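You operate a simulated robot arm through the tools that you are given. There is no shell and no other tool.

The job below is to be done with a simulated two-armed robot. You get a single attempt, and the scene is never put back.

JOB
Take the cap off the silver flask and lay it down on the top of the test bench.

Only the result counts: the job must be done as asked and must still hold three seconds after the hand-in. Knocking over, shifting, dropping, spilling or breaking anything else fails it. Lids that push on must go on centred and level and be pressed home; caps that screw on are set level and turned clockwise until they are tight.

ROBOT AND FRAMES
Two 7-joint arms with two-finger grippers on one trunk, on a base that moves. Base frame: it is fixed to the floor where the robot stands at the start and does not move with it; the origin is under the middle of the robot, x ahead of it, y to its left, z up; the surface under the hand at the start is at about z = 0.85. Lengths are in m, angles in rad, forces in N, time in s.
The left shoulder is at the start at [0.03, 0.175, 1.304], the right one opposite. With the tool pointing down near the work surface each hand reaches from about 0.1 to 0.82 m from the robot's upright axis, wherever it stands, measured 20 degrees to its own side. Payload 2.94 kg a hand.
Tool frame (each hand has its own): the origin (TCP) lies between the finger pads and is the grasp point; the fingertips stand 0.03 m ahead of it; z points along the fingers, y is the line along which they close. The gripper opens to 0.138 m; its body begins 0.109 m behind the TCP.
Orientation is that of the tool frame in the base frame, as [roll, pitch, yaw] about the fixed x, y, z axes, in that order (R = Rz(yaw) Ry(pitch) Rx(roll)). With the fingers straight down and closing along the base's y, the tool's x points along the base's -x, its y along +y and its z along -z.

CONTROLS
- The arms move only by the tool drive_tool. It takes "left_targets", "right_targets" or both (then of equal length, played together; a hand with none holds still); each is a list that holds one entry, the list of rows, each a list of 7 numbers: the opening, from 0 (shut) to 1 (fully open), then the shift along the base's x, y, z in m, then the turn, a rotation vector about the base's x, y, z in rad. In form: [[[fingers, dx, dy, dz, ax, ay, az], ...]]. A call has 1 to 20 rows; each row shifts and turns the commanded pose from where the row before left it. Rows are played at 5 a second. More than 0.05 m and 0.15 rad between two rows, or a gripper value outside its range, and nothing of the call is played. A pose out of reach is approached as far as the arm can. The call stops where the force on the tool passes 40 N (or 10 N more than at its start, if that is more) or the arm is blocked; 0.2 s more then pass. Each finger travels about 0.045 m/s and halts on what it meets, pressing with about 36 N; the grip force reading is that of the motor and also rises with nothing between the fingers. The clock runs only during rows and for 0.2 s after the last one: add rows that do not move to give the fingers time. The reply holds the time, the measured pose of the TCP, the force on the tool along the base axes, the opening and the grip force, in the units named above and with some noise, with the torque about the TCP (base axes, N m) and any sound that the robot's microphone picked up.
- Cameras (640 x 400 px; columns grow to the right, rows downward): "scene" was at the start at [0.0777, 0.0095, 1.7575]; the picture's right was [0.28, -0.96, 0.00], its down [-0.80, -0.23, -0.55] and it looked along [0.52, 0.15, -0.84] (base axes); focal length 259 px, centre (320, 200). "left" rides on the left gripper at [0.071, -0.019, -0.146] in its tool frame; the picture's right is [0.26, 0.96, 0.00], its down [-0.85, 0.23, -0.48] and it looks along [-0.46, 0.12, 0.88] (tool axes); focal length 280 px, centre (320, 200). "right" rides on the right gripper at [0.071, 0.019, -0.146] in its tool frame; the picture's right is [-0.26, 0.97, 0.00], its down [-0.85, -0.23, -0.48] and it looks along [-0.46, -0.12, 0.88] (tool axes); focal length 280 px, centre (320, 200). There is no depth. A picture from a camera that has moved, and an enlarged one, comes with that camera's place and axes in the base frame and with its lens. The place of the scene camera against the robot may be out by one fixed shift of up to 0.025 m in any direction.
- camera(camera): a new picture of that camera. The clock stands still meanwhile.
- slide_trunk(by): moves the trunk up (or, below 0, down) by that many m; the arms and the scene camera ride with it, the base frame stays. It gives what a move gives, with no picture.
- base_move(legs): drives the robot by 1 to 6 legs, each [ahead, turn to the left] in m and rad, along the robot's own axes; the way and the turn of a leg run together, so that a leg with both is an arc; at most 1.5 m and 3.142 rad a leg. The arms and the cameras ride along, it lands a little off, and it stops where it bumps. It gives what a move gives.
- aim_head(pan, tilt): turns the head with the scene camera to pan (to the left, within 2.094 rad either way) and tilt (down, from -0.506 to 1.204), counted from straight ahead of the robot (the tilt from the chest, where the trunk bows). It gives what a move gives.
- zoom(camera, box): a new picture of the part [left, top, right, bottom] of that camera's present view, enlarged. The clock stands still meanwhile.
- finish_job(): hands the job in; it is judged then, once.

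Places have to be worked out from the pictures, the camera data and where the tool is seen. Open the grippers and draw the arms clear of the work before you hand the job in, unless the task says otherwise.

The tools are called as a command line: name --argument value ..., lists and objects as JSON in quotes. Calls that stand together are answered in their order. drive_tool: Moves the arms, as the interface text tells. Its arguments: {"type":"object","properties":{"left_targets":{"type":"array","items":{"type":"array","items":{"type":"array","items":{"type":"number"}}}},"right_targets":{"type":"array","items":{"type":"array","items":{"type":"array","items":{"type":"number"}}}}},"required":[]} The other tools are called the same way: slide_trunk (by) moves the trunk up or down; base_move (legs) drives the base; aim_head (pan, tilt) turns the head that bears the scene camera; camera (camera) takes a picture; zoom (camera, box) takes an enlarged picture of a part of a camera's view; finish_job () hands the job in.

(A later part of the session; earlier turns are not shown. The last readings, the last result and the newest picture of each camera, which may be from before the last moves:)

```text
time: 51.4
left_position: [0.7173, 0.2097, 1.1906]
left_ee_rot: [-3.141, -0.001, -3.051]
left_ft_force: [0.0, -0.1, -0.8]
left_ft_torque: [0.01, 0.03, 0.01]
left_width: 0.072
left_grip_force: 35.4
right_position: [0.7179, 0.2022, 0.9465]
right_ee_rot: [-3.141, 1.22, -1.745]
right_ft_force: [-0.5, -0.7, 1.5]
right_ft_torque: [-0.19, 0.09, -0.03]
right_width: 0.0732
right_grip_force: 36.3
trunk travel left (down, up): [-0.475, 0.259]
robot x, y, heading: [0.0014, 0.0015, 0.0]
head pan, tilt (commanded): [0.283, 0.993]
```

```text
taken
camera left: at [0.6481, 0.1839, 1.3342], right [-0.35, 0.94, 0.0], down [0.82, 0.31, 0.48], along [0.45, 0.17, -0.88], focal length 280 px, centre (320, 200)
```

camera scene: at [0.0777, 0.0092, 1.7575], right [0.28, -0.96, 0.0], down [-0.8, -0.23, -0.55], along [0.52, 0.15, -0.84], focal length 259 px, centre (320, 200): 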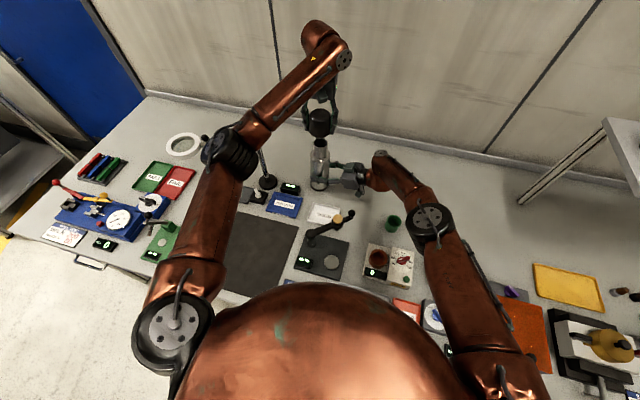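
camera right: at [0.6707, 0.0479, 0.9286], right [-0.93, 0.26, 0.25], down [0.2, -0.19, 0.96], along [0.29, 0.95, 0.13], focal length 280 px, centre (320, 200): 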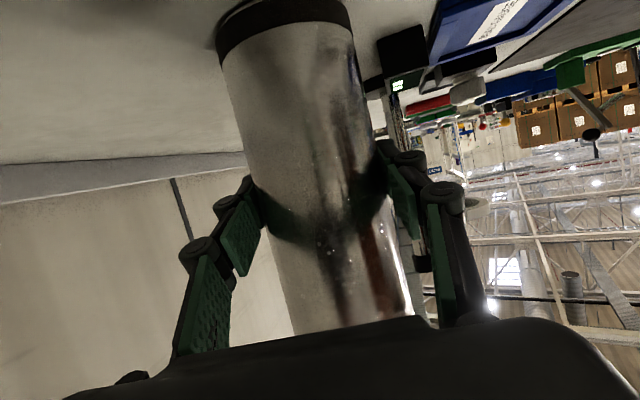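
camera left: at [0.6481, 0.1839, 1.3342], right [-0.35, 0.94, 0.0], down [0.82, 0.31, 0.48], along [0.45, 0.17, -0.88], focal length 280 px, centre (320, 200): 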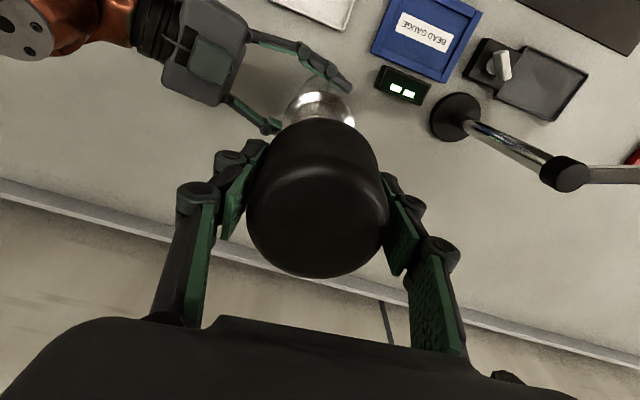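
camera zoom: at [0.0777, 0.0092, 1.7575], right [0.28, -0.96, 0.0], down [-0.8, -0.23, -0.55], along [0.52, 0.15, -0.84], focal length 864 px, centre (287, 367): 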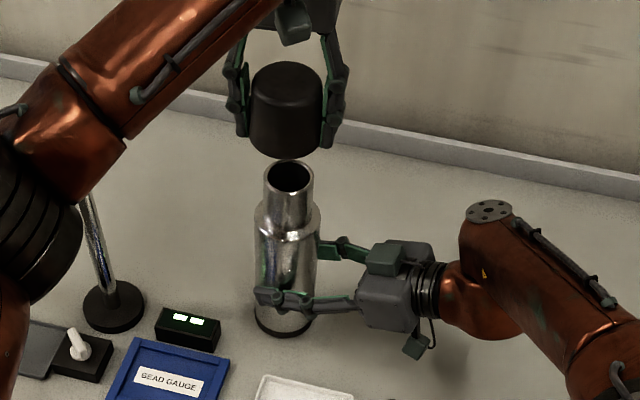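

The cap is off and held well above the open neck. The flask had crept about 6 mm towards +y earlier; while the right hand still grips it I slide it gently back 6 mm, then read the forces.

drive_tool --right_targets '[[[0.5, 0, -0.002, 0, 0, 0, 0], [0.5, 0, -0.002, 0, 0, 0, 0], [0.5, 0, -0.002, 0, 0, 0, 0], [0.5, 0, 0, 0, 0, 0, 0]]]'

zoom --camera "scene" --box '[270, 110, 390, 210]'

camera --camera "right"

```text
time: 52.4
left_position: [0.7173, 0.2098, 1.1899]
left_ee_rot: [-3.141, -0.001, -3.049]
left_ft_force: [0.1, 0.2, -1.0]
left_ft_torque: [0.01, -0.01, 0.02]
left_width: 0.0725
left_grip_force: 36.0
right_position: [0.7151, 0.1961, 0.9441]
right_ee_rot: [-3.139, 1.219, -1.743]
right_ft_force: [0.9, 2.2, 5.5]
right_ft_torque: [0.05, -0.1, 0.02]
right_width: 0.0734
right_grip_force: 35.9
trunk travel left (down, up): [-0.475, 0.259]
robot x, y, heading: [0.0014, 0.0011, -0.003]
head pan, tilt (commanded): [0.283, 0.993]
```

```text
4.00 times, centred on (330, 160) of scene
camera zoom: at [0.0775, 0.0096, 1.7575], right [0.28, -0.96, 0.0], down [-0.8, -0.23, -0.55], along [0.52, 0.15, -0.84], focal length 1037 px, centre (280, 360)
```

zoom: 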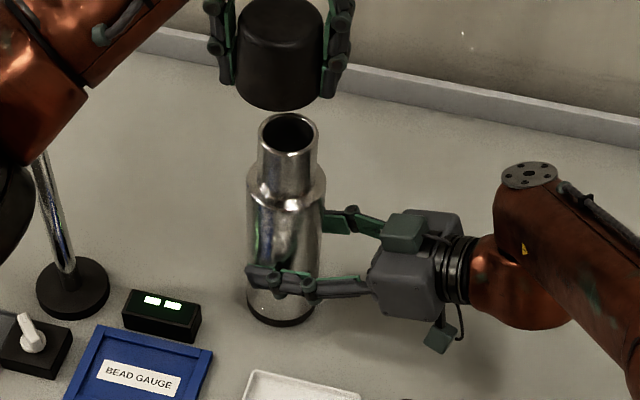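

```text
taken
camera right: at [0.6699, 0.0426, 0.9285], right [-0.94, 0.26, 0.25], down [0.2, -0.19, 0.96], along [0.29, 0.95, 0.13], focal length 280 px, centre (320, 200)
```

right: 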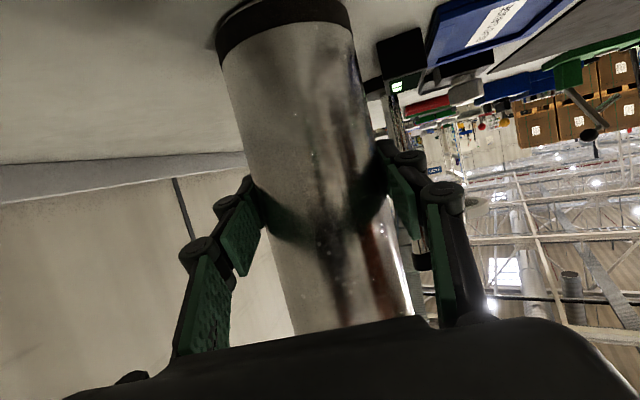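

The flask followed. I slide 3 mm more, then open the right fingers slowly to leave the flask standing on its own.

drive_tool --right_targets '[[[0.5, 0, -0.0015, 0, 0, 0, 0], [0.5, 0, -0.0015, 0, 0, 0, 0], [0.5, 0, 0, 0, 0, 0, 0], [0.53, 0, 0, 0, 0, 0, 0], [0.55, 0, 0, 0, 0, 0, 0], [0.58, 0, 0, 0, 0, 0, 0], [0.65, 0, 0, 0, 0, 0, 0], [0.8, 0, 0, 0, 0, 0, 0], [1, 0, 0, 0, 0, 0, 0], [1, 0, 0, 0, 0, 0, 0]]]'

zoom --camera "scene" --box '[270, 110, 390, 210]'

camera --camera "right"

camera --camera "left"

```text
time: 54.6
left_position: [0.7182, 0.2107, 1.188]
left_ee_rot: [-3.141, 0.001, -3.051]
left_ft_force: [0.9, 0.2, -0.9]
left_ft_torque: [0.0, -0.01, -0.01]
left_width: 0.0726
left_grip_force: 36.1
right_position: [0.7167, 0.1946, 0.9439]
right_ee_rot: [-3.141, 1.219, -1.745]
right_ft_force: [-1.0, 0.2, 0.5]
right_ft_torque: [0.02, 0.02, 0.02]
right_width: 0.138
right_grip_force: 0.2
trunk travel left (down, up): [-0.475, 0.259]
robot x, y, heading: [0.0008, -0.0013, 0.001]
head pan, tilt (commanded): [0.283, 0.993]
```

```text
4.00 times, centred on (330, 160) of scene
camera zoom: at [0.0781, 0.0094, 1.7575], right [0.28, -0.96, 0.0], down [-0.8, -0.23, -0.55], along [0.52, 0.15, -0.84], focal length 1037 px, centre (280, 360)
```

zoom: 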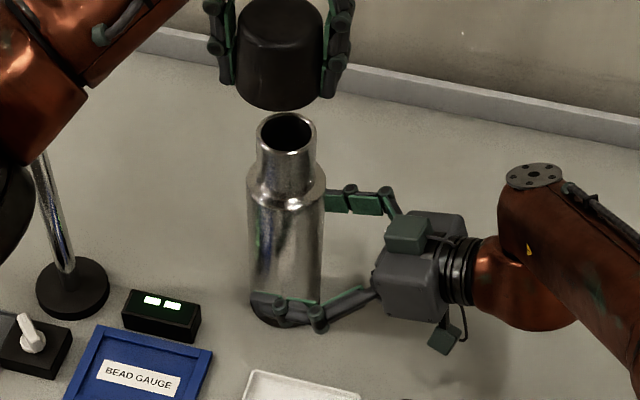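

```text
taken
camera right: at [0.6702, 0.0385, 0.9275], right [-0.93, 0.26, 0.25], down [0.2, -0.19, 0.96], along [0.29, 0.95, 0.13], focal length 280 px, centre (320, 200)
```

right: 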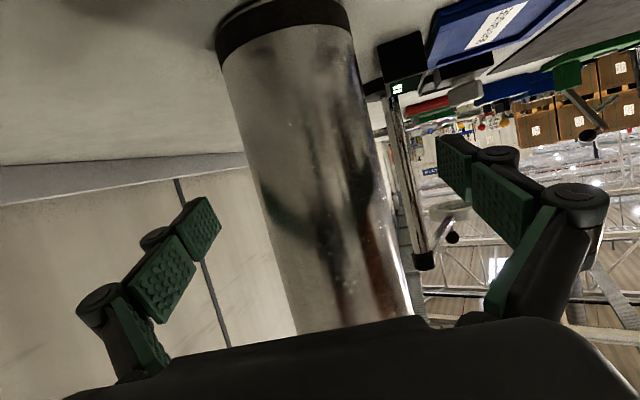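

```text
taken
camera left: at [0.6483, 0.1841, 1.3339], right [-0.35, 0.94, 0.0], down [0.82, 0.31, 0.48], along [0.45, 0.17, -0.88], focal length 280 px, centre (320, 200)
```

left: 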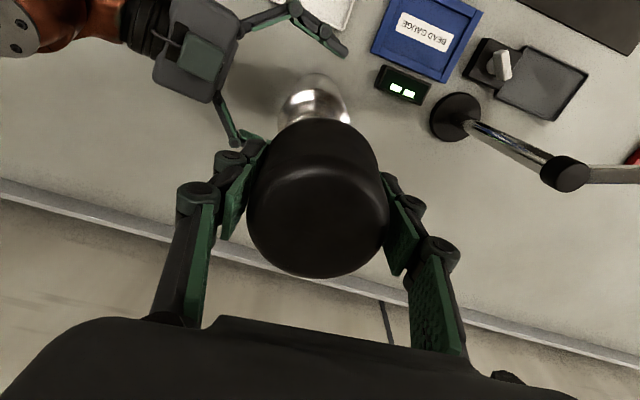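

The flask stands freely and upright. I retreat the right hand along its approach line, then raise it up and away to the right.

drive_tool --right_targets '[[[1, -0.0052, -0.0305, 0.002, 0, 0, 0], [1, -0.0052, -0.0305, 0.003, 0, 0, 0], [1, -0.0052, -0.0305, 0.006, 0, 0, 0], [1, -0.0052, -0.0305, 0.008, 0, 0, 0], [1, -0.0052, -0.0305, 0.008, 0, 0, 0], [1, -0.0052, -0.0305, 0.008, 0, 0, 0], [1, 0, -0.01, 0.03, 0, 0, 0], [1, 0, -0.01, 0.03, 0, 0, 0], [1, 0, -0.01, 0.03, 0, 0, 0], [1, 0, -0.01, 0.03, 0, 0, 0], [1, 0, -0.01, 0.03, 0, 0, 0], [1, 0, 0, 0, 0, 0, 0]]]'

camera --camera "scene"

```text
time: 57.2
left_position: [0.7188, 0.2098, 1.188]
left_ee_rot: [3.141, -0.002, -3.05]
left_ft_force: [-0.2, -0.3, -0.8]
left_ft_torque: [-0.02, 0.03, 0.04]
left_width: 0.0725
left_grip_force: 35.9
right_position: [0.6883, -0.0381, 1.1285]
right_ee_rot: [3.138, 1.22, -1.749]
right_ft_force: [-0.1, -0.2, -0.2]
right_ft_torque: [0.0, -0.03, 0.0]
right_width: 0.1382
right_grip_force: 0.0
trunk travel left (down, up): [-0.475, 0.259]
robot x, y, heading: [-0.0017, -0.0024, 0.004]
head pan, tilt (commanded): [0.283, 0.993]
```

```text
taken
camera scene: at [0.0788, 0.0093, 1.7574], right [0.28, -0.96, 0.0], down [-0.8, -0.23, -0.55], along [0.52, 0.15, -0.84], focal length 259 px, centre (320, 200)
```

scene: 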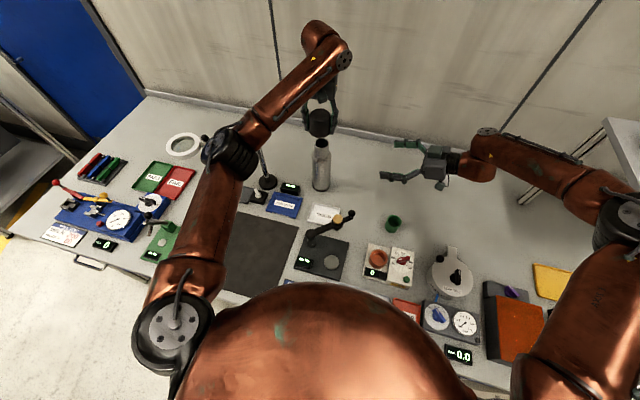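

The right hand is clear of the flask. I reverse its earlier yaw and draw it back to the right, out of the placing area.

drive_tool --right_targets '[[[1, -0.0118, -0.0218, 0.014, 0, 0, -0.1396], [1, -0.0118, -0.0218, 0.014, 0, 0, -0.1396], [1, -0.0118, -0.0218, 0.014, 0, 0, -0.1396], [1, -0.0118, -0.0218, 0.014, 0, 0, -0.1396], [1, -0.0118, -0.0218, 0.014, 0, 0, -0.1396], [1, -0.0118, -0.0218, 0.014, 0, 0, -0.1396], [1, -0.0118, -0.0218, 0.014, 0, 0, -0.1396], [1, -0.0118, -0.0218, 0.014, 0, 0, -0.1396], [1, -0.0118, -0.0218, 0.014, 0, 0, -0.1396], [1, -0.0118, -0.0218, 0.014, 0, 0, -0.1396], [1, -0.012, -0.005, 0.008, 0, 0.1356, 0], [1, -0.012, -0.005, 0.008, 0, 0.1356, 0], [1, -0.012, -0.005, 0.008, 0, 0.1356, 0], [1, -0.012, -0.005, 0.008, 0, 0.1356, 0], [1, -0.012, -0.005, 0.008, 0, 0.1356, 0], [1, -0.012, -0.005, 0.008, 0, 0.1356, 0], [1, -0.012, -0.005, 0.008, 0, 0.1356, 0], [1, -0.012, -0.005, 0.008, 0, 0.1356, 0], [1, -0.012, -0.005, 0.008, 0, 0.1356, 0], [1, 0, 0, 0, 0, 0, 0]]]'

camera --camera "scene"

zoom --camera "scene" --box '[280, 110, 440, 230]'

```text
time: 61.4
left_position: [0.718, 0.2096, 1.1888]
left_ee_rot: [3.142, 0.0, -3.051]
left_ft_force: [-0.5, 0.3, -0.3]
left_ft_torque: [0.02, -0.01, -0.02]
left_width: 0.0722
left_grip_force: 35.4
right_position: [0.4616, -0.3012, 1.3417]
right_ee_rot: [-3.141, -0.002, 3.141]
right_ft_force: [1.1, -0.5, -1.2]
right_ft_torque: [0.01, 0.0, 0.02]
right_width: 0.1378
right_grip_force: 0.0
trunk travel left (down, up): [-0.475, 0.259]
robot x, y, heading: [-0.0025, 0.0009, -0.0]
head pan, tilt (commanded): [0.283, 0.993]
```

```text
taken
camera scene: at [0.0785, 0.0084, 1.7574], right [0.28, -0.96, 0.0], down [-0.8, -0.23, -0.55], along [0.52, 0.15, -0.84], focal length 259 px, centre (320, 200)
```

scene: 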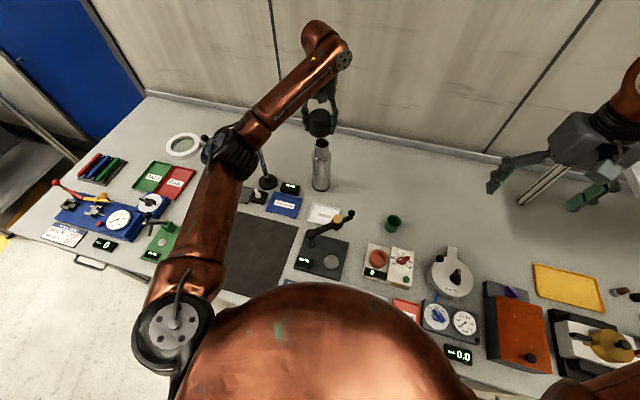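

```text
3.33 times, centred on (360, 170) of scene
camera zoom: at [0.0785, 0.0084, 1.7574], right [0.28, -0.96, 0.0], down [-0.8, -0.23, -0.55], along [0.52, 0.15, -0.84], focal length 864 px, centre (187, 300)
```

zoom: 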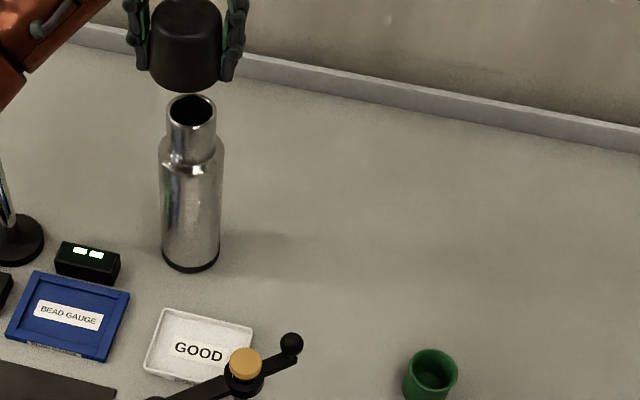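

The flask stands upright at its original spot and the right arm is clear. Now I carry the cap at height to the empty bench area right of the flask, around (0.70, −0.01).

drive_tool --left_targets '[[[0.45, 0, 0, 0.02, 0, 0, 0], [0.45, -0.002, -0.02, 0, 0, 0, 0], [0.45, -0.003, -0.035, 0, 0, 0, 0], [0.45, -0.003, -0.035, 0, 0, 0, 0], [0.45, -0.003, -0.035, 0, 0, 0, 0], [0.45, -0.003, -0.035, 0, 0, 0, 0], [0.45, -0.003, -0.035, 0, 0, 0, 0], [0.45, -0.001, -0.025, 0, 0, 0, 0], [0.45, 0, 0, 0, 0, 0, 0]]]'

camera --camera "scene"

camera --camera "left"

```text
time: 63.4
left_position: [0.7002, -0.0103, 1.2091]
left_ee_rot: [3.141, -0.001, -3.051]
left_ft_force: [0.0, 0.1, 0.4]
left_ft_torque: [-0.04, 0.01, 0.0]
left_width: 0.0723
left_grip_force: 35.5
right_position: [0.4613, -0.3017, 1.3414]
right_ee_rot: [3.141, -0.003, -3.14]
right_ft_force: [0.4, 0.3, -0.6]
right_ft_torque: [-0.03, 0.01, 0.0]
right_width: 0.1381
right_grip_force: 0.0
trunk travel left (down, up): [-0.475, 0.259]
robot x, y, heading: [0.001, 0.0024, 0.006]
head pan, tilt (commanded): [0.283, 0.993]
```

```text
taken
camera scene: at [0.0781, 0.0096, 1.7575], right [0.28, -0.96, 0.0], down [-0.8, -0.23, -0.55], along [0.52, 0.15, -0.84], focal length 259 px, centre (320, 200)
```

scene: 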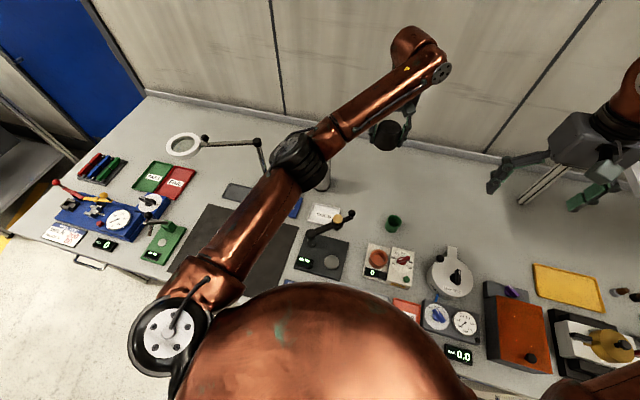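

```text
taken
camera left: at [0.6305, -0.036, 1.3538], right [-0.35, 0.94, 0.0], down [0.82, 0.31, 0.48], along [0.45, 0.17, -0.88], focal length 280 px, centre (320, 200)
```

left: 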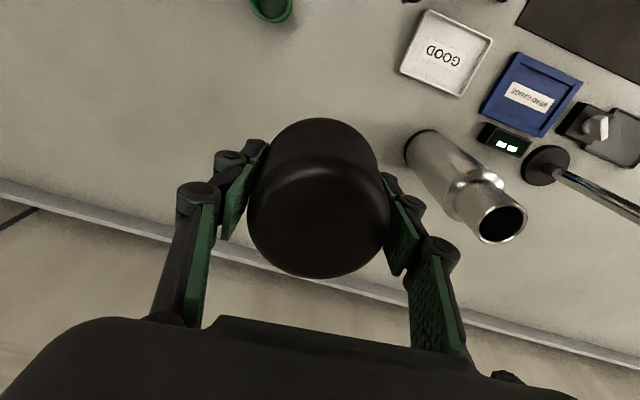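

The left arm's elbow would dip low over the crank device if I lower the hand from here, so raising the trunk first would give clearance. Before that I turn the head to the right to check what stands near and above the right arm.

aim_head --pan -0.5 --tilt 0.6

camera --camera "scene"

```text
time: 64.5
left_position: [0.7002, -0.0107, 1.2087]
left_ee_rot: [-3.141, 0.002, -3.051]
left_ft_force: [-0.3, -0.1, -0.7]
left_ft_torque: [-0.01, -0.01, 0.04]
left_width: 0.0727
left_grip_force: 36.5
right_position: [0.4609, -0.3016, 1.341]
right_ee_rot: [3.141, 0.0, 3.14]
right_ft_force: [0.6, 0.4, -0.9]
right_ft_torque: [0.05, -0.02, 0.01]
right_width: 0.1378
right_grip_force: 0.0
trunk travel left (down, up): [-0.475, 0.259]
robot x, y, heading: [-0.0007, 0.0008, -0.002]
head pan, tilt (commanded): [-0.499, 0.6]
```

```text
taken
camera scene: at [0.0882, -0.0533, 1.7889], right [-0.48, -0.88, 0.0], down [-0.5, 0.27, -0.82], along [0.72, -0.39, -0.57], focal length 259 px, centre (320, 200)
```

scene: 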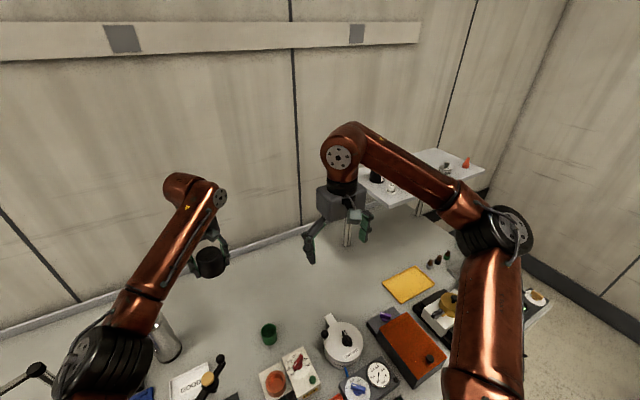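

The only tall thing on the right is a small shelf well beyond the right hand, and nothing is overhead. I raise the trunk by 0.17 m and set the head back to the work area.

slide_trunk --by 0.17

aim_head --pan 0.1 --tilt 1.0

camera --camera "scene"

camera --camera "left"

```text
time: 66.4
left_position: [0.7003, -0.0123, 1.3772]
left_ee_rot: [-3.141, 0.001, -3.051]
left_ft_force: [0.5, 0.8, -0.3]
left_ft_torque: [0.03, 0.0, -0.02]
left_width: 0.0722
left_grip_force: 36.3
right_position: [0.4598, -0.3033, 1.5103]
right_ee_rot: [3.141, -0.002, -3.141]
right_ft_force: [0.2, -0.3, 0.4]
right_ft_torque: [0.01, 0.01, 0.02]
right_width: 0.138
right_grip_force: 0.1
trunk travel left (down, up): [-0.645, 0.089]
robot x, y, heading: [-0.0004, 0.0002, 0.0]
head pan, tilt (commanded): [-0.499, 0.6]
```

```text
time: 67.4
left_position: [0.7013, -0.0131, 1.3778]
left_ee_rot: [3.141, 0.0, -3.051]
left_ft_force: [-0.4, 0.2, -0.4]
left_ft_torque: [0.03, 0.0, 0.01]
left_width: 0.0722
left_grip_force: 36.0
right_position: [0.4607, -0.304, 1.5109]
right_ee_rot: [-3.141, -0.001, 3.141]
right_ft_force: [0.0, -0.1, -0.6]
right_ft_torque: [-0.02, 0.02, 0.02]
right_width: 0.1379
right_grip_force: 0.2
trunk travel left (down, up): [-0.645, 0.089]
robot x, y, heading: [0.0018, 0.0002, -0.001]
head pan, tilt (commanded): [0.099, 1.0]
```

```text
taken
camera scene: at [0.0608, -0.0045, 1.9267], right [0.1, -1.0, 0.0], down [-0.84, -0.08, -0.54], along [0.54, 0.05, -0.84], focal length 259 px, centre (320, 200)
```

scene: 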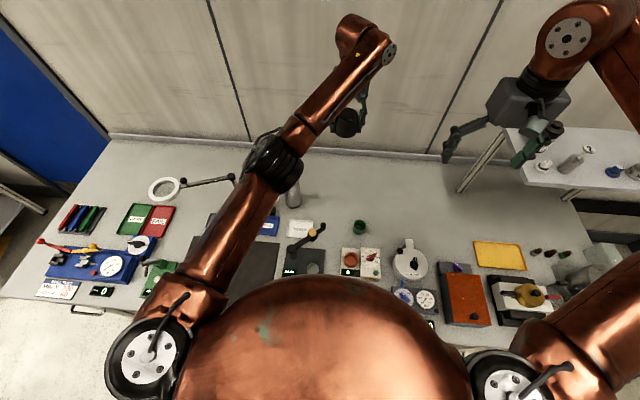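

```text
taken
camera left: at [0.6309, -0.0382, 1.5236], right [-0.35, 0.94, 0.0], down [0.82, 0.31, 0.48], along [0.45, 0.17, -0.88], focal length 280 px, centre (320, 200)
```

left: 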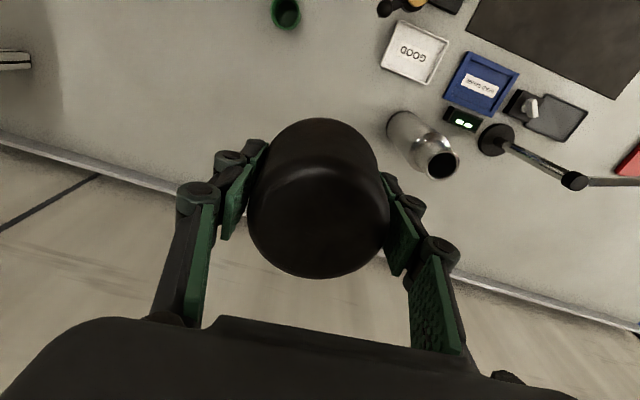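

With the trunk up, I lower the cap straight down in stages at (0.70, −0.01), first to z ≈ 1.10, and check the elbow's clearance.

drive_tool --left_targets '[[[0.45, 0, 0, -0.04, 0, 0, 0], [0.45, 0, 0, -0.04, 0, 0, 0], [0.45, 0, 0, -0.04, 0, 0, 0], [0.45, 0, 0, -0.04, 0, 0, 0], [0.45, 0, 0, -0.04, 0, 0, 0], [0.45, 0, 0, -0.04, 0, 0, 0], [0.45, 0, 0, -0.04, 0, 0, 0], [0.45, 0, 0, 0, 0, 0, 0]]]'

camera --camera "scene"

camera --camera "left"

camera --camera "right"

```text
time: 69.2
left_position: [0.7011, -0.0105, 1.0989]
left_ee_rot: [-3.141, 0.0, -3.051]
left_ft_force: [-0.1, 0.7, 0.0]
left_ft_torque: [-0.02, 0.01, -0.01]
left_width: 0.0721
left_grip_force: 36.0
right_position: [0.4594, -0.3024, 1.5113]
right_ee_rot: [3.141, -0.003, -3.141]
right_ft_force: [0.1, -0.7, 0.0]
right_ft_torque: [-0.01, -0.01, -0.01]
right_width: 0.1379
right_grip_force: 0.1
trunk travel left (down, up): [-0.645, 0.089]
robot x, y, heading: [0.0001, 0.0037, -0.004]
head pan, tilt (commanded): [0.099, 1.0]
```

```text
taken
camera scene: at [0.0603, -0.0043, 1.9267], right [0.1, -1.0, 0.0], down [-0.84, -0.08, -0.54], along [0.54, 0.05, -0.84], focal length 259 px, centre (320, 200)
```

scene: 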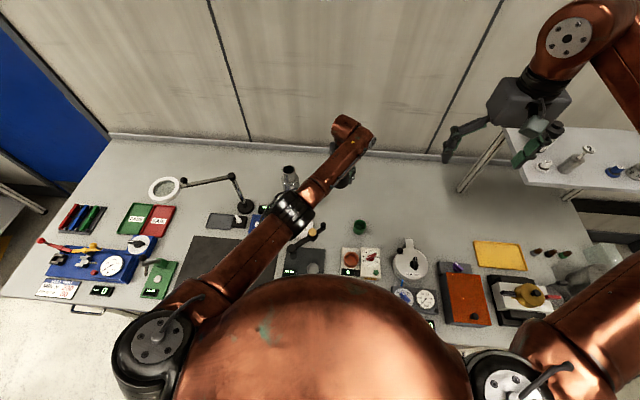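

```text
taken
camera left: at [0.6309, -0.0367, 1.2443], right [-0.35, 0.94, 0.0], down [0.82, 0.31, 0.48], along [0.45, 0.17, -0.88], focal length 280 px, centre (320, 200)
```

left: 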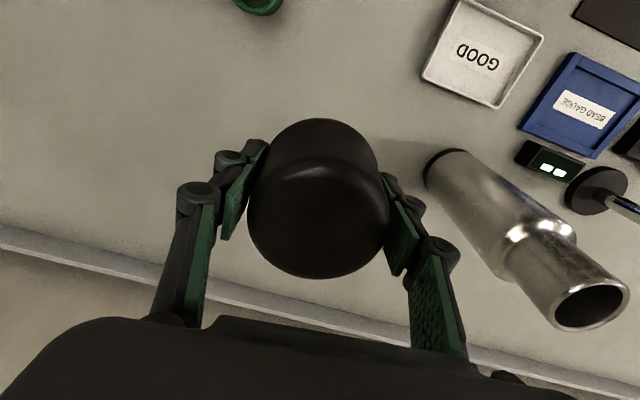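

```text
taken
camera right: at [0.3892, -0.2832, 1.6569], right [0.26, 0.97, 0.0], down [0.85, -0.23, 0.48], along [0.46, -0.12, -0.88], focal length 280 px, centre (320, 200)
```

right: 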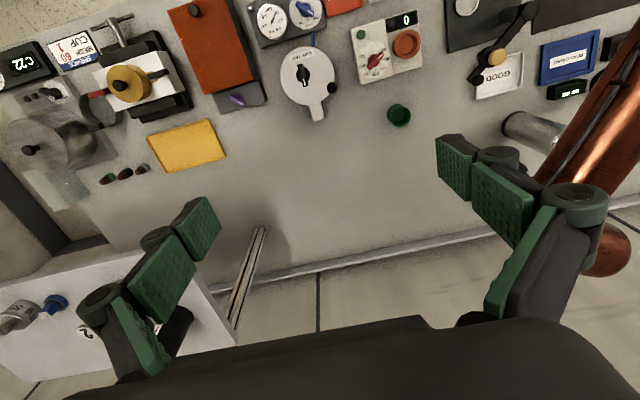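

Elbow is at about z ≈ 1.25, well above everything, and the flask is untouched. I continue down to TCP z ≈ 0.93, watching the forces.

drive_tool --left_targets '[[[0.45, 0, 0, -0.04, 0, 0, 0], [0.45, 0, 0, -0.04, 0, 0, 0], [0.45, 0, 0, -0.04, 0, 0, 0], [0.45, 0, 0, -0.035, 0, 0, 0], [0.45, 0, 0, 0, 0, 0, 0]]]'

camera --camera "scene"

camera --camera "left"

```text
time: 70.4
left_position: [0.68, -0.0158, 0.9804]
left_ee_rot: [-3.139, 0.003, -3.049]
left_ft_force: [-0.1, 0.0, -1.0]
left_ft_torque: [0.0, -0.01, -0.02]
left_width: 0.0725
left_grip_force: 35.9
left hand out of reach, approached as far as the arm can: row 2, 3, 4
right_position: [0.4606, -0.304, 1.5109]
right_ee_rot: [3.139, -0.001, 3.141]
right_ft_force: [0.1, 0.0, 0.0]
right_ft_torque: [0.0, -0.02, 0.02]
right_width: 0.1381
right_grip_force: 0.1
trunk travel left (down, up): [-0.645, 0.089]
robot x, y, heading: [-0.0054, 0.001, 0.001]
head pan, tilt (commanded): [0.099, 1.0]
```

```text
taken
camera scene: at [0.0611, -0.005, 1.9267], right [0.1, -1.0, 0.0], down [-0.84, -0.08, -0.54], along [0.54, 0.05, -0.84], focal length 259 px, centre (320, 200)
```

scene: 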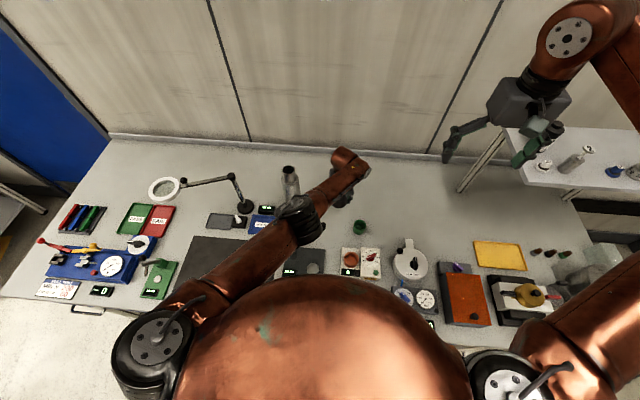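

```text
taken
camera left: at [0.6092, -0.0416, 1.1253], right [-0.35, 0.94, 0.0], down [0.82, 0.31, 0.48], along [0.45, 0.17, -0.88], focal length 280 px, centre (320, 200)
```

left: 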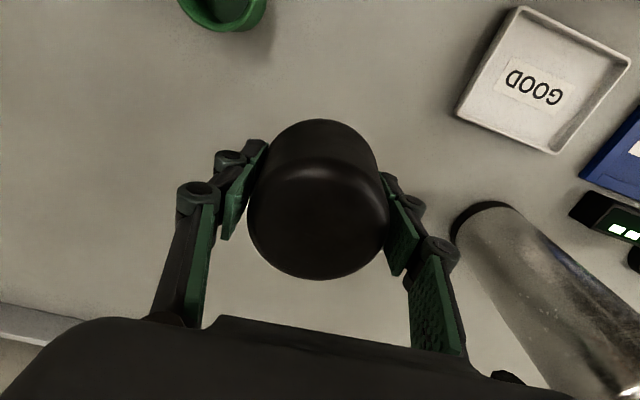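

The arm is at full stretch with the trunk up, but the elbow is high (≈ 1.22). I lower the trunk by 0.075 m, which brings the cap straight down to about 0.87 at its lower rim and keeps the elbow well above the crank.

slide_trunk --by -0.06

camera --camera "scene"

camera --camera "left"

```text
time: 71.4
left_position: [0.6792, -0.0171, 0.9194]
left_ee_rot: [3.141, 0.0, -3.051]
left_ft_force: [0.2, 0.4, -0.7]
left_ft_torque: [-0.04, 0.01, 0.0]
left_width: 0.0724
left_grip_force: 36.1
right_position: [0.459, -0.3026, 1.4503]
right_ee_rot: [3.138, 0.001, 3.141]
right_ft_force: [-0.7, -0.4, 0.0]
right_ft_torque: [0.03, 0.0, 0.01]
right_width: 0.1382
right_grip_force: 0.0
trunk travel left (down, up): [-0.585, 0.149]
robot x, y, heading: [0.0011, -0.0008, 0.003]
head pan, tilt (commanded): [0.099, 1.0]
```

```text
taken
camera scene: at [0.0631, -0.0048, 1.8669], right [0.1, -1.0, 0.0], down [-0.84, -0.08, -0.54], along [0.54, 0.05, -0.84], focal length 259 px, centre (320, 200)
```

scene: 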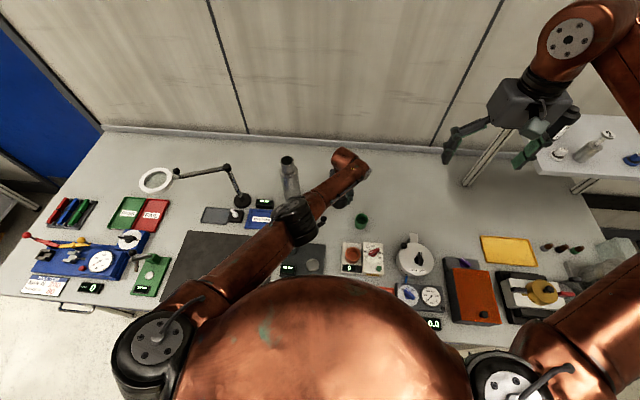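

```text
taken
camera left: at [0.609, -0.0427, 1.0652], right [-0.35, 0.94, 0.0], down [0.82, 0.31, 0.48], along [0.45, 0.17, -0.88], focal length 280 px, centre (320, 200)
```

left: 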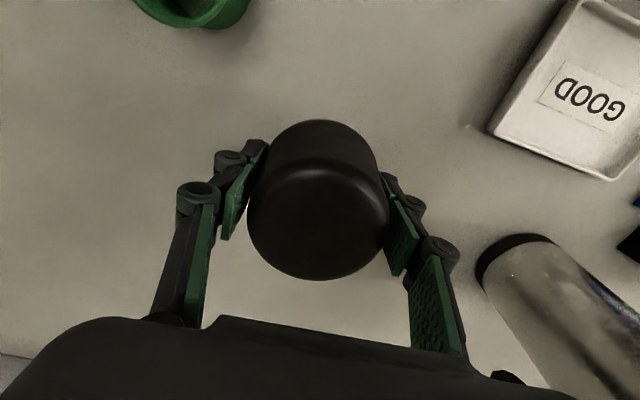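

The cap's rim is now about 3 cm above the bench. To leave the arm some downward freedom for a gentle touch-down, I raise the hand 4 cm, lower the trunk 5 cm, and then finish with the arm.

drive_tool --left_targets '[[[0.45, 0.005, 0, 0.02, 0, 0, 0], [0.45, 0.005, 0.002, 0.02, 0, 0, 0], [0.45, 0, 0, 0, 0, 0, 0]]]'

slide_trunk --by -0.05

camera --camera "scene"

camera --camera "left"

```text
time: 72.2
left_position: [0.6894, -0.0153, 0.9589]
left_ee_rot: [3.14, 0.0, -3.05]
left_ft_force: [-0.2, -0.7, -1.0]
left_ft_torque: [-0.03, -0.02, -0.02]
left_width: 0.0723
left_grip_force: 36.0
right_position: [0.4612, -0.3027, 1.4508]
right_ee_rot: [-3.141, -0.002, -3.141]
right_ft_force: [-0.1, 0.2, 0.8]
right_ft_torque: [0.0, 0.02, 0.02]
right_width: 0.138
right_grip_force: 0.1
trunk travel left (down, up): [-0.585, 0.149]
robot x, y, heading: [-0.0042, 0.0, 0.002]
head pan, tilt (commanded): [0.099, 1.0]
```

```text
time: 73.2
left_position: [0.6895, -0.0139, 0.9103]
left_ee_rot: [3.141, -0.002, -3.05]
left_ft_force: [-0.2, -0.5, 0.4]
left_ft_torque: [0.02, -0.01, 0.02]
left_width: 0.0722
left_grip_force: 35.9
right_position: [0.4594, -0.3022, 1.4012]
right_ee_rot: [3.141, 0.0, 3.141]
right_ft_force: [-0.3, 0.3, -0.6]
right_ft_torque: [0.0, -0.03, 0.02]
right_width: 0.1382
right_grip_force: 0.0
trunk travel left (down, up): [-0.535, 0.199]
robot x, y, heading: [0.0033, 0.0003, 0.0]
head pan, tilt (commanded): [0.099, 1.0]
```

```text
taken
camera scene: at [0.068, -0.0044, 1.817], right [0.1, -1.0, 0.0], down [-0.84, -0.08, -0.54], along [0.54, 0.05, -0.84], focal length 259 px, centre (320, 200)
```

scene: 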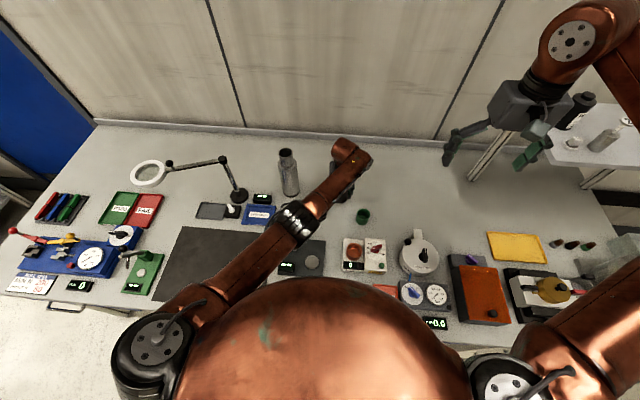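

```text
taken
camera left: at [0.619, -0.0405, 1.0554], right [-0.35, 0.94, 0.0], down [0.82, 0.31, 0.48], along [0.45, 0.17, -0.88], focal length 280 px, centre (320, 200)
```

left: 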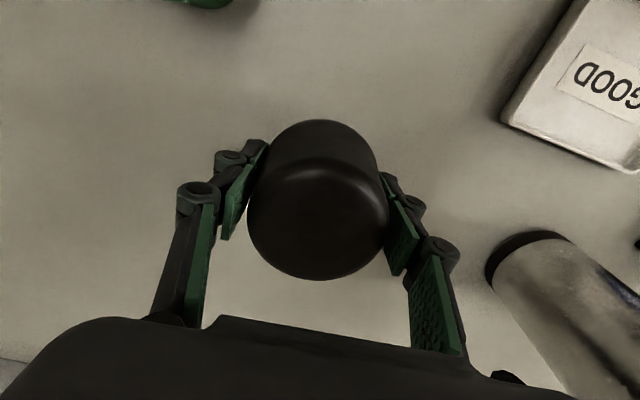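

Clear around the cap and elbow. I lower the last stretch with the arm in small steps, feeling for contact.

drive_tool --left_targets '[[[0.45, 0, 0, -0.006, 0, 0, 0], [0.45, 0, 0, -0.005, 0, 0, 0], [0.45, 0, 0, -0.003, 0, 0, 0], [0.45, 0, 0, 0, 0, 0, 0]]]'

```text
time: 74.2
left_position: [0.6867, -0.0137, 0.8961]
left_ee_rot: [-3.141, 0.0, -3.051]
left_ft_force: [-0.8, -0.6, 0.5]
left_ft_torque: [0.01, 0.03, 0.01]
left_width: 0.0722
left_grip_force: 36.2
right_position: [0.4594, -0.3021, 1.4009]
right_ee_rot: [3.141, -0.002, 3.14]
right_ft_force: [-0.6, -0.2, -0.2]
right_ft_torque: [-0.01, -0.05, 0.02]
right_width: 0.1382
right_grip_force: 0.1
trunk travel left (down, up): [-0.535, 0.199]
robot x, y, heading: [-0.0, -0.0031, -0.003]
head pan, tilt (commanded): [0.099, 1.0]
```

No contact yet at z = 0.896. I go down 2 mm at a time.

drive_tool --left_targets '[[[0.45, 0, 0, -0.002, 0, 0, 0], [0.45, 0, 0, -0.002, 0, 0, 0], [0.45, 0, 0, 0, 0, 0, 0]]]'

```text
time: 75.0
left_position: [0.6897, -0.015, 0.892]
left_ee_rot: [3.141, -0.001, -3.051]
left_ft_force: [0.7, 0.6, -1.0]
left_ft_torque: [0.0, 0.0, 0.01]
left_width: 0.0721
left_grip_force: 35.7
right_position: [0.4606, -0.3032, 1.4014]
right_ee_rot: [3.14, -0.001, -3.14]
right_ft_force: [0.8, 0.7, -0.1]
right_ft_torque: [-0.03, 0.03, 0.01]
right_width: 0.1377
right_grip_force: 0.1
trunk travel left (down, up): [-0.535, 0.199]
robot x, y, heading: [-0.0051, -0.0003, 0.001]
head pan, tilt (commanded): [0.099, 1.0]
```

Still free at 0.892. I continue in smaller steps.

drive_tool --left_targets '[[[0.45, 0, 0, -0.0015, 0, 0, 0], [0.45, 0, 0, -0.0015, 0, 0, 0], [0.45, 0, 0, 0, 0, 0, 0]]]'

camera --camera "left"

```text
time: 75.8
left_position: [0.6896, -0.0138, 0.8883]
left_ee_rot: [-3.141, 0.001, -3.051]
left_ft_force: [0.4, -0.4, 0.1]
left_ft_torque: [0.01, 0.0, -0.01]
left_width: 0.0723
left_grip_force: 36.5
right_position: [0.4603, -0.3028, 1.4016]
right_ee_rot: [-3.141, -0.001, -3.141]
right_ft_force: [0.5, -0.2, -0.3]
right_ft_torque: [-0.01, -0.01, -0.03]
right_width: 0.138
right_grip_force: 0.1
trunk travel left (down, up): [-0.535, 0.199]
robot x, y, heading: [0.0019, -0.0018, 0.002]
head pan, tilt (commanded): [0.099, 1.0]
```

```text
taken
camera left: at [0.6188, -0.0403, 1.0341], right [-0.35, 0.94, 0.0], down [0.82, 0.31, 0.48], along [0.45, 0.17, -0.88], focal length 280 px, centre (320, 200)
```

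left: 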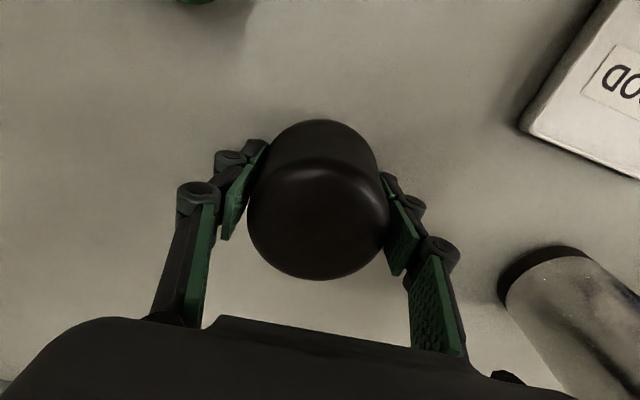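

No contact yet at 0.888, no force. I go on by 1 mm steps.

drive_tool --left_targets '[[[0.45, 0, 0, -0.001, 0, 0, 0], [0.45, 0, 0, -0.001, 0, 0, 0], [0.45, 0, 0, 0, 0, 0, 0]]]'

drive_tool --left_targets '[[[0.45, 0, 0, -0.001, 0, 0, 0], [0.45, 0, 0, 0, 0, 0, 0]]]'

```text
time: 76.6
left_position: [0.6892, -0.0145, 0.8868]
left_ee_rot: [-3.141, -0.001, -3.05]
left_ft_force: [-0.2, 0.5, 0.0]
left_ft_torque: [0.04, 0.0, 0.01]
left_width: 0.072
left_grip_force: 36.4
right_position: [0.4602, -0.3032, 1.4023]
right_ee_rot: [3.141, -0.002, -3.14]
right_ft_force: [0.0, -0.1, 0.4]
right_ft_torque: [0.0, 0.02, 0.0]
right_width: 0.1382
right_grip_force: 0.0
trunk travel left (down, up): [-0.535, 0.199]
robot x, y, heading: [-0.0021, -0.0017, -0.001]
head pan, tilt (commanded): [0.099, 1.0]
```

```text
time: 77.2
left_position: [0.6891, -0.0151, 0.8855]
left_ee_rot: [-3.141, 0.0, -3.052]
left_ft_force: [0.5, 0.3, -1.1]
left_ft_torque: [0.01, 0.03, 0.0]
left_width: 0.0722
left_grip_force: 35.8
right_position: [0.4608, -0.3033, 1.4006]
right_ee_rot: [-3.141, -0.002, -3.142]
right_ft_force: [0.5, -0.3, 0.9]
right_ft_torque: [0.01, -0.01, 0.0]
right_width: 0.1377
right_grip_force: 0.1
trunk travel left (down, up): [-0.535, 0.199]
robot x, y, heading: [-0.0016, 0.0014, -0.001]
head pan, tilt (commanded): [0.099, 1.0]
```

drive_tool --left_targets '[[[0.45, 0, 0, -0.001, 0, 0, 0], [0.45, 0, 0, -0.001, 0, 0, 0], [0.45, 0, 0, 0, 0, 0, 0]]]'

zoom --camera "left" --box '[220, 90, 420, 215]'

```text
time: 78.0
left_position: [0.689, -0.0156, 0.8834]
left_ee_rot: [-3.142, 0.0, -3.052]
left_ft_force: [0.2, 0.0, -0.9]
left_ft_torque: [0.02, -0.03, 0.02]
left_width: 0.0723
left_grip_force: 36.1
right_position: [0.4617, -0.3037, 1.4015]
right_ee_rot: [3.141, -0.002, -3.141]
right_ft_force: [0.2, -0.3, 0.3]
right_ft_torque: [0.01, -0.01, -0.02]
right_width: 0.1381
right_grip_force: 0.1
trunk travel left (down, up): [-0.535, 0.199]
robot x, y, heading: [0.0008, -0.0012, -0.001]
head pan, tilt (commanded): [0.099, 1.0]
```

```text
3.20 times, centred on (320, 152) of left
camera zoom: at [0.6192, -0.0403, 1.0288], right [-0.35, 0.94, 0.0], down [0.82, 0.31, 0.48], along [0.45, 0.17, -0.88], focal length 897 px, centre (320, 352)
```

zoom: 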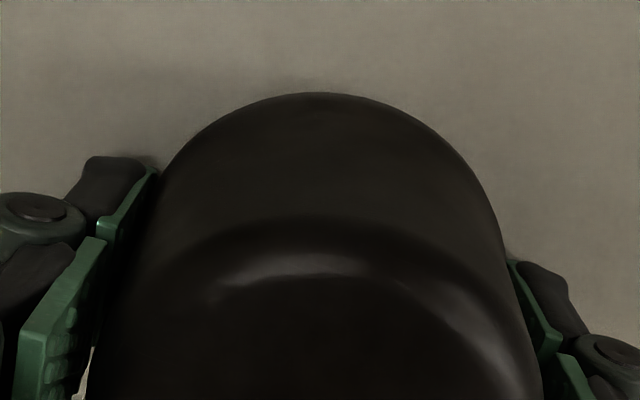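

Still no contact at 0.883. The left view suggests the fingertips may reach slightly below the cap's rim, so I check from the right camera and the scene camera.

camera --camera "right"

zoom --camera "scene" --box '[290, 130, 410, 230]'

```text
taken
camera right: at [0.3895, -0.2833, 1.5468], right [0.26, 0.97, 0.0], down [0.85, -0.23, 0.47], along [0.46, -0.12, -0.88], focal length 280 px, centre (320, 200)
```

right: 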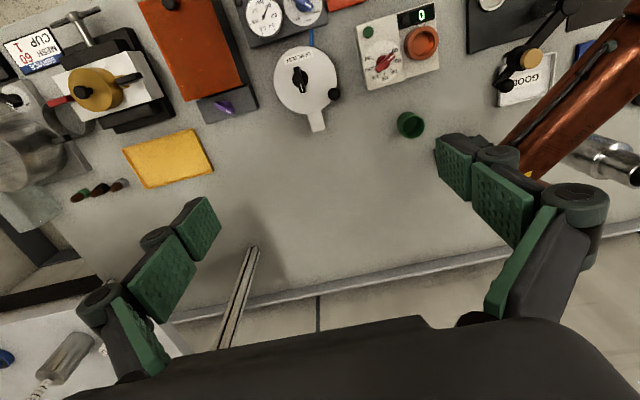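

```text
4.00 times, centred on (350, 180) of scene
camera zoom: at [0.0687, -0.0045, 1.8168], right [0.1, -1.0, 0.0], down [-0.84, -0.08, -0.54], along [0.54, 0.05, -0.84], focal length 1037 px, centre (200, 280)
```

zoom: 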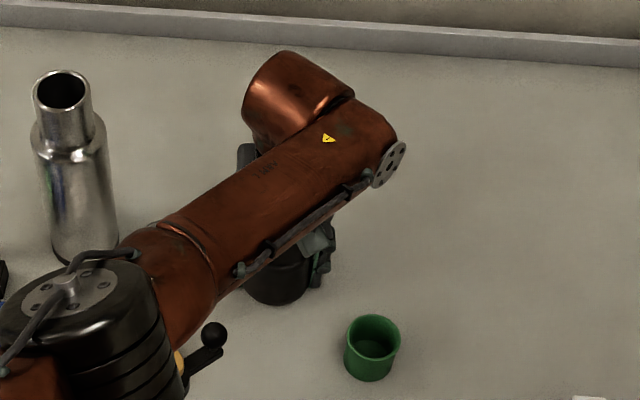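

zoom --camera "scene" --box '[325, 180, 365, 210]'

```text
13.33 times, centred on (345, 195) of scene
camera zoom: at [0.0687, -0.0045, 1.8168], right [0.1, -1.0, 0.0], down [-0.84, -0.08, -0.54], along [0.54, 0.05, -0.84], focal length 3457 px, centre (-13, 267)
```

zoom: 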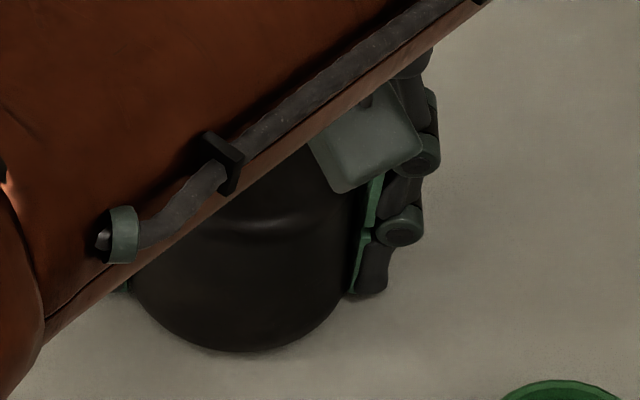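

The fingertips look about level with the cap's rim and the shadow gap is small. I continue down by 1 mm steps until a contact force shows.

drive_tool --left_targets '[[[0.45, 0, 0, -0.001, 0, 0, 0], [0.45, 0, 0, -0.001, 0, 0, 0], [0.45, 0, 0, 0, 0, 0, 0]]]'

```text
time: 78.8
left_position: [0.6887, -0.0136, 0.8821]
left_ee_rot: [3.141, -0.001, -3.05]
left_ft_force: [0.4, -0.6, -1.5]
left_ft_torque: [0.01, -0.02, 0.0]
left_width: 0.0721
left_grip_force: 36.2
right_position: [0.4607, -0.3029, 1.4007]
right_ee_rot: [3.142, 0.0, 3.141]
right_ft_force: [0.6, -0.3, -0.7]
right_ft_torque: [0.01, -0.01, 0.0]
right_width: 0.1381
right_grip_force: 0.1
trunk travel left (down, up): [-0.535, 0.199]
robot x, y, heading: [-0.0013, 0.0001, 0.0]
head pan, tilt (commanded): [0.099, 1.0]
```

drive_tool --left_targets '[[[0.45, 0, 0, -0.001, 0, 0, 0], [0.45, 0, 0, -0.001, 0, 0, 0], [0.45, 0, 0, 0, 0, 0, 0]]]'

```text
time: 79.6
left_position: [0.6899, -0.0139, 0.8789]
left_ee_rot: [3.141, 0.0, -3.05]
left_ft_force: [-1.0, 0.1, -0.9]
left_ft_torque: [0.04, -0.03, 0.0]
left_width: 0.0722
left_grip_force: 36.2
right_position: [0.4602, -0.3025, 1.401]
right_ee_rot: [-3.142, 0.001, -3.14]
right_ft_force: [0.2, 0.3, -0.1]
right_ft_torque: [0.01, 0.05, 0.01]
right_width: 0.1381
right_grip_force: 0.0
trunk travel left (down, up): [-0.535, 0.199]
robot x, y, heading: [0.0028, 0.0015, -0.001]
head pan, tilt (commanded): [0.099, 1.0]
```

Still no contact at z = 0.879 (Fz ≈ −1 N, just the cap's weight). I continue with two more 1 mm steps.

drive_tool --left_targets '[[[0.45, 0, 0, -0.001, 0, 0, 0], [0.45, 0, 0, -0.001, 0, 0, 0], [0.45, 0, 0, 0, 0, 0, 0]]]'

```text
time: 80.4
left_position: [0.6891, -0.0151, 0.8782]
left_ee_rot: [3.141, 0.002, -3.05]
left_ft_force: [0.3, -0.9, 3.4]
left_ft_torque: [-0.01, 0.05, -0.05]
left_width: 0.0722
left_grip_force: 36.3
right_position: [0.4601, -0.3028, 1.4016]
right_ee_rot: [3.141, 0.0, -3.139]
right_ft_force: [0.2, -0.3, -0.2]
right_ft_torque: [0.0, -0.01, 0.03]
right_width: 0.1382
right_grip_force: 0.0
trunk travel left (down, up): [-0.535, 0.199]
robot x, y, heading: [0.0002, -0.0, -0.003]
head pan, tilt (commanded): [0.099, 1.0]
```

Contact: Fz rose to +3.4 N. I press half a millimetre more to confirm, then open the fingers slowly so the cap stays put.

drive_tool --left_targets '[[[0.45, 0, 0, -0.0003, 0, 0, 0], [0.45, 0, 0, 0, 0, 0, 0]]]'

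```text
time: 81.0
left_position: [0.6905, -0.0137, 0.8788]
left_ee_rot: [-3.141, 0.002, -3.05]
left_ft_force: [-0.7, -0.8, 4.0]
left_ft_torque: [0.03, 0.03, 0.04]
left_width: 0.0721
left_grip_force: 36.2
right_position: [0.4597, -0.3032, 1.4011]
right_ee_rot: [3.141, 0.0, 3.141]
right_ft_force: [-0.2, 0.5, 0.6]
right_ft_torque: [-0.02, -0.01, 0.0]
right_width: 0.1378
right_grip_force: 0.1
trunk travel left (down, up): [-0.535, 0.199]
robot x, y, heading: [0.0011, -0.0016, -0.002]
head pan, tilt (commanded): [0.099, 1.0]
```

Contact is steady and gentle. I open the left fingers in small steps.

drive_tool --left_targets '[[[0.5, 0, 0, 0, 0, 0, 0], [0.525, 0, 0, 0, 0, 0, 0], [0.54, 0, 0, 0, 0, 0, 0], [0.56, 0, 0, 0, 0, 0, 0], [0.6, 0, 0, 0, 0, 0, 0], [0.68, 0, 0, 0, 0, 0, 0], [0.8, 0, 0, 0, 0, 0, 0], [0.9, 0, 0, 0, 0, 0, 0], [0.9, 0, 0, 0, 0, 0, 0]]]'

camera --camera "left"

zoom --camera "scene" --box '[290, 130, 410, 230]'

```text
time: 83.0
left_position: [0.6885, -0.0146, 0.8764]
left_ee_rot: [3.141, 0.0, -3.052]
left_ft_force: [0.1, -0.7, -0.8]
left_ft_torque: [-0.02, -0.02, 0.03]
left_width: 0.1242
left_grip_force: 0.0
right_position: [0.4616, -0.3038, 1.4008]
right_ee_rot: [-3.141, -0.002, 3.142]
right_ft_force: [-0.6, 0.4, -0.6]
right_ft_torque: [-0.01, 0.03, -0.01]
right_width: 0.1383
right_grip_force: 0.1
trunk travel left (down, up): [-0.535, 0.199]
robot x, y, heading: [0.0017, -0.0017, 0.002]
head pan, tilt (commanded): [0.099, 1.0]
```

```text
taken
camera left: at [0.6191, -0.0401, 1.0229], right [-0.35, 0.94, 0.0], down [0.82, 0.31, 0.48], along [0.45, 0.17, -0.88], focal length 280 px, centre (320, 200)
```

left: 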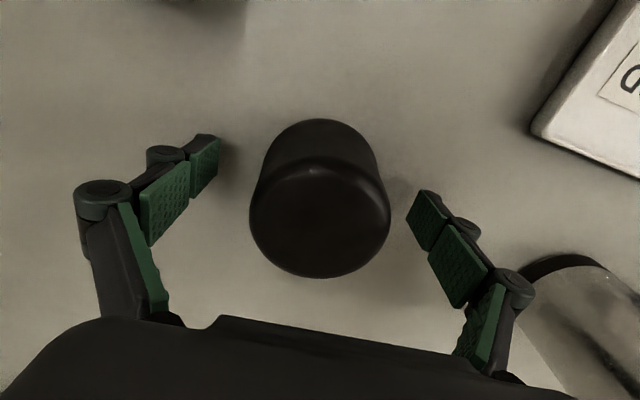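

```text
4.00 times, centred on (350, 180) of scene
camera zoom: at [0.0687, -0.0044, 1.8168], right [0.1, -1.0, 0.0], down [-0.84, -0.08, -0.54], along [0.54, 0.05, -0.84], focal length 1037 px, centre (200, 280)
```

zoom: 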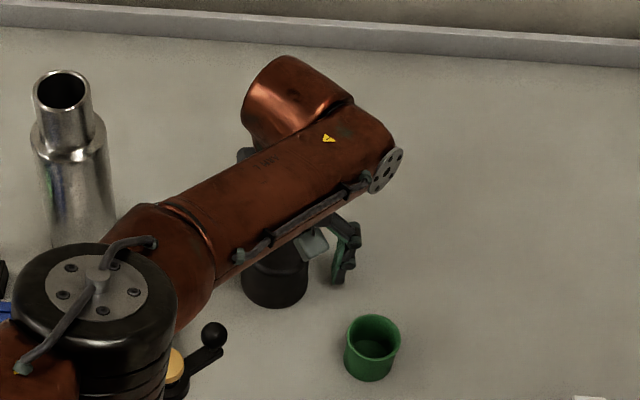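

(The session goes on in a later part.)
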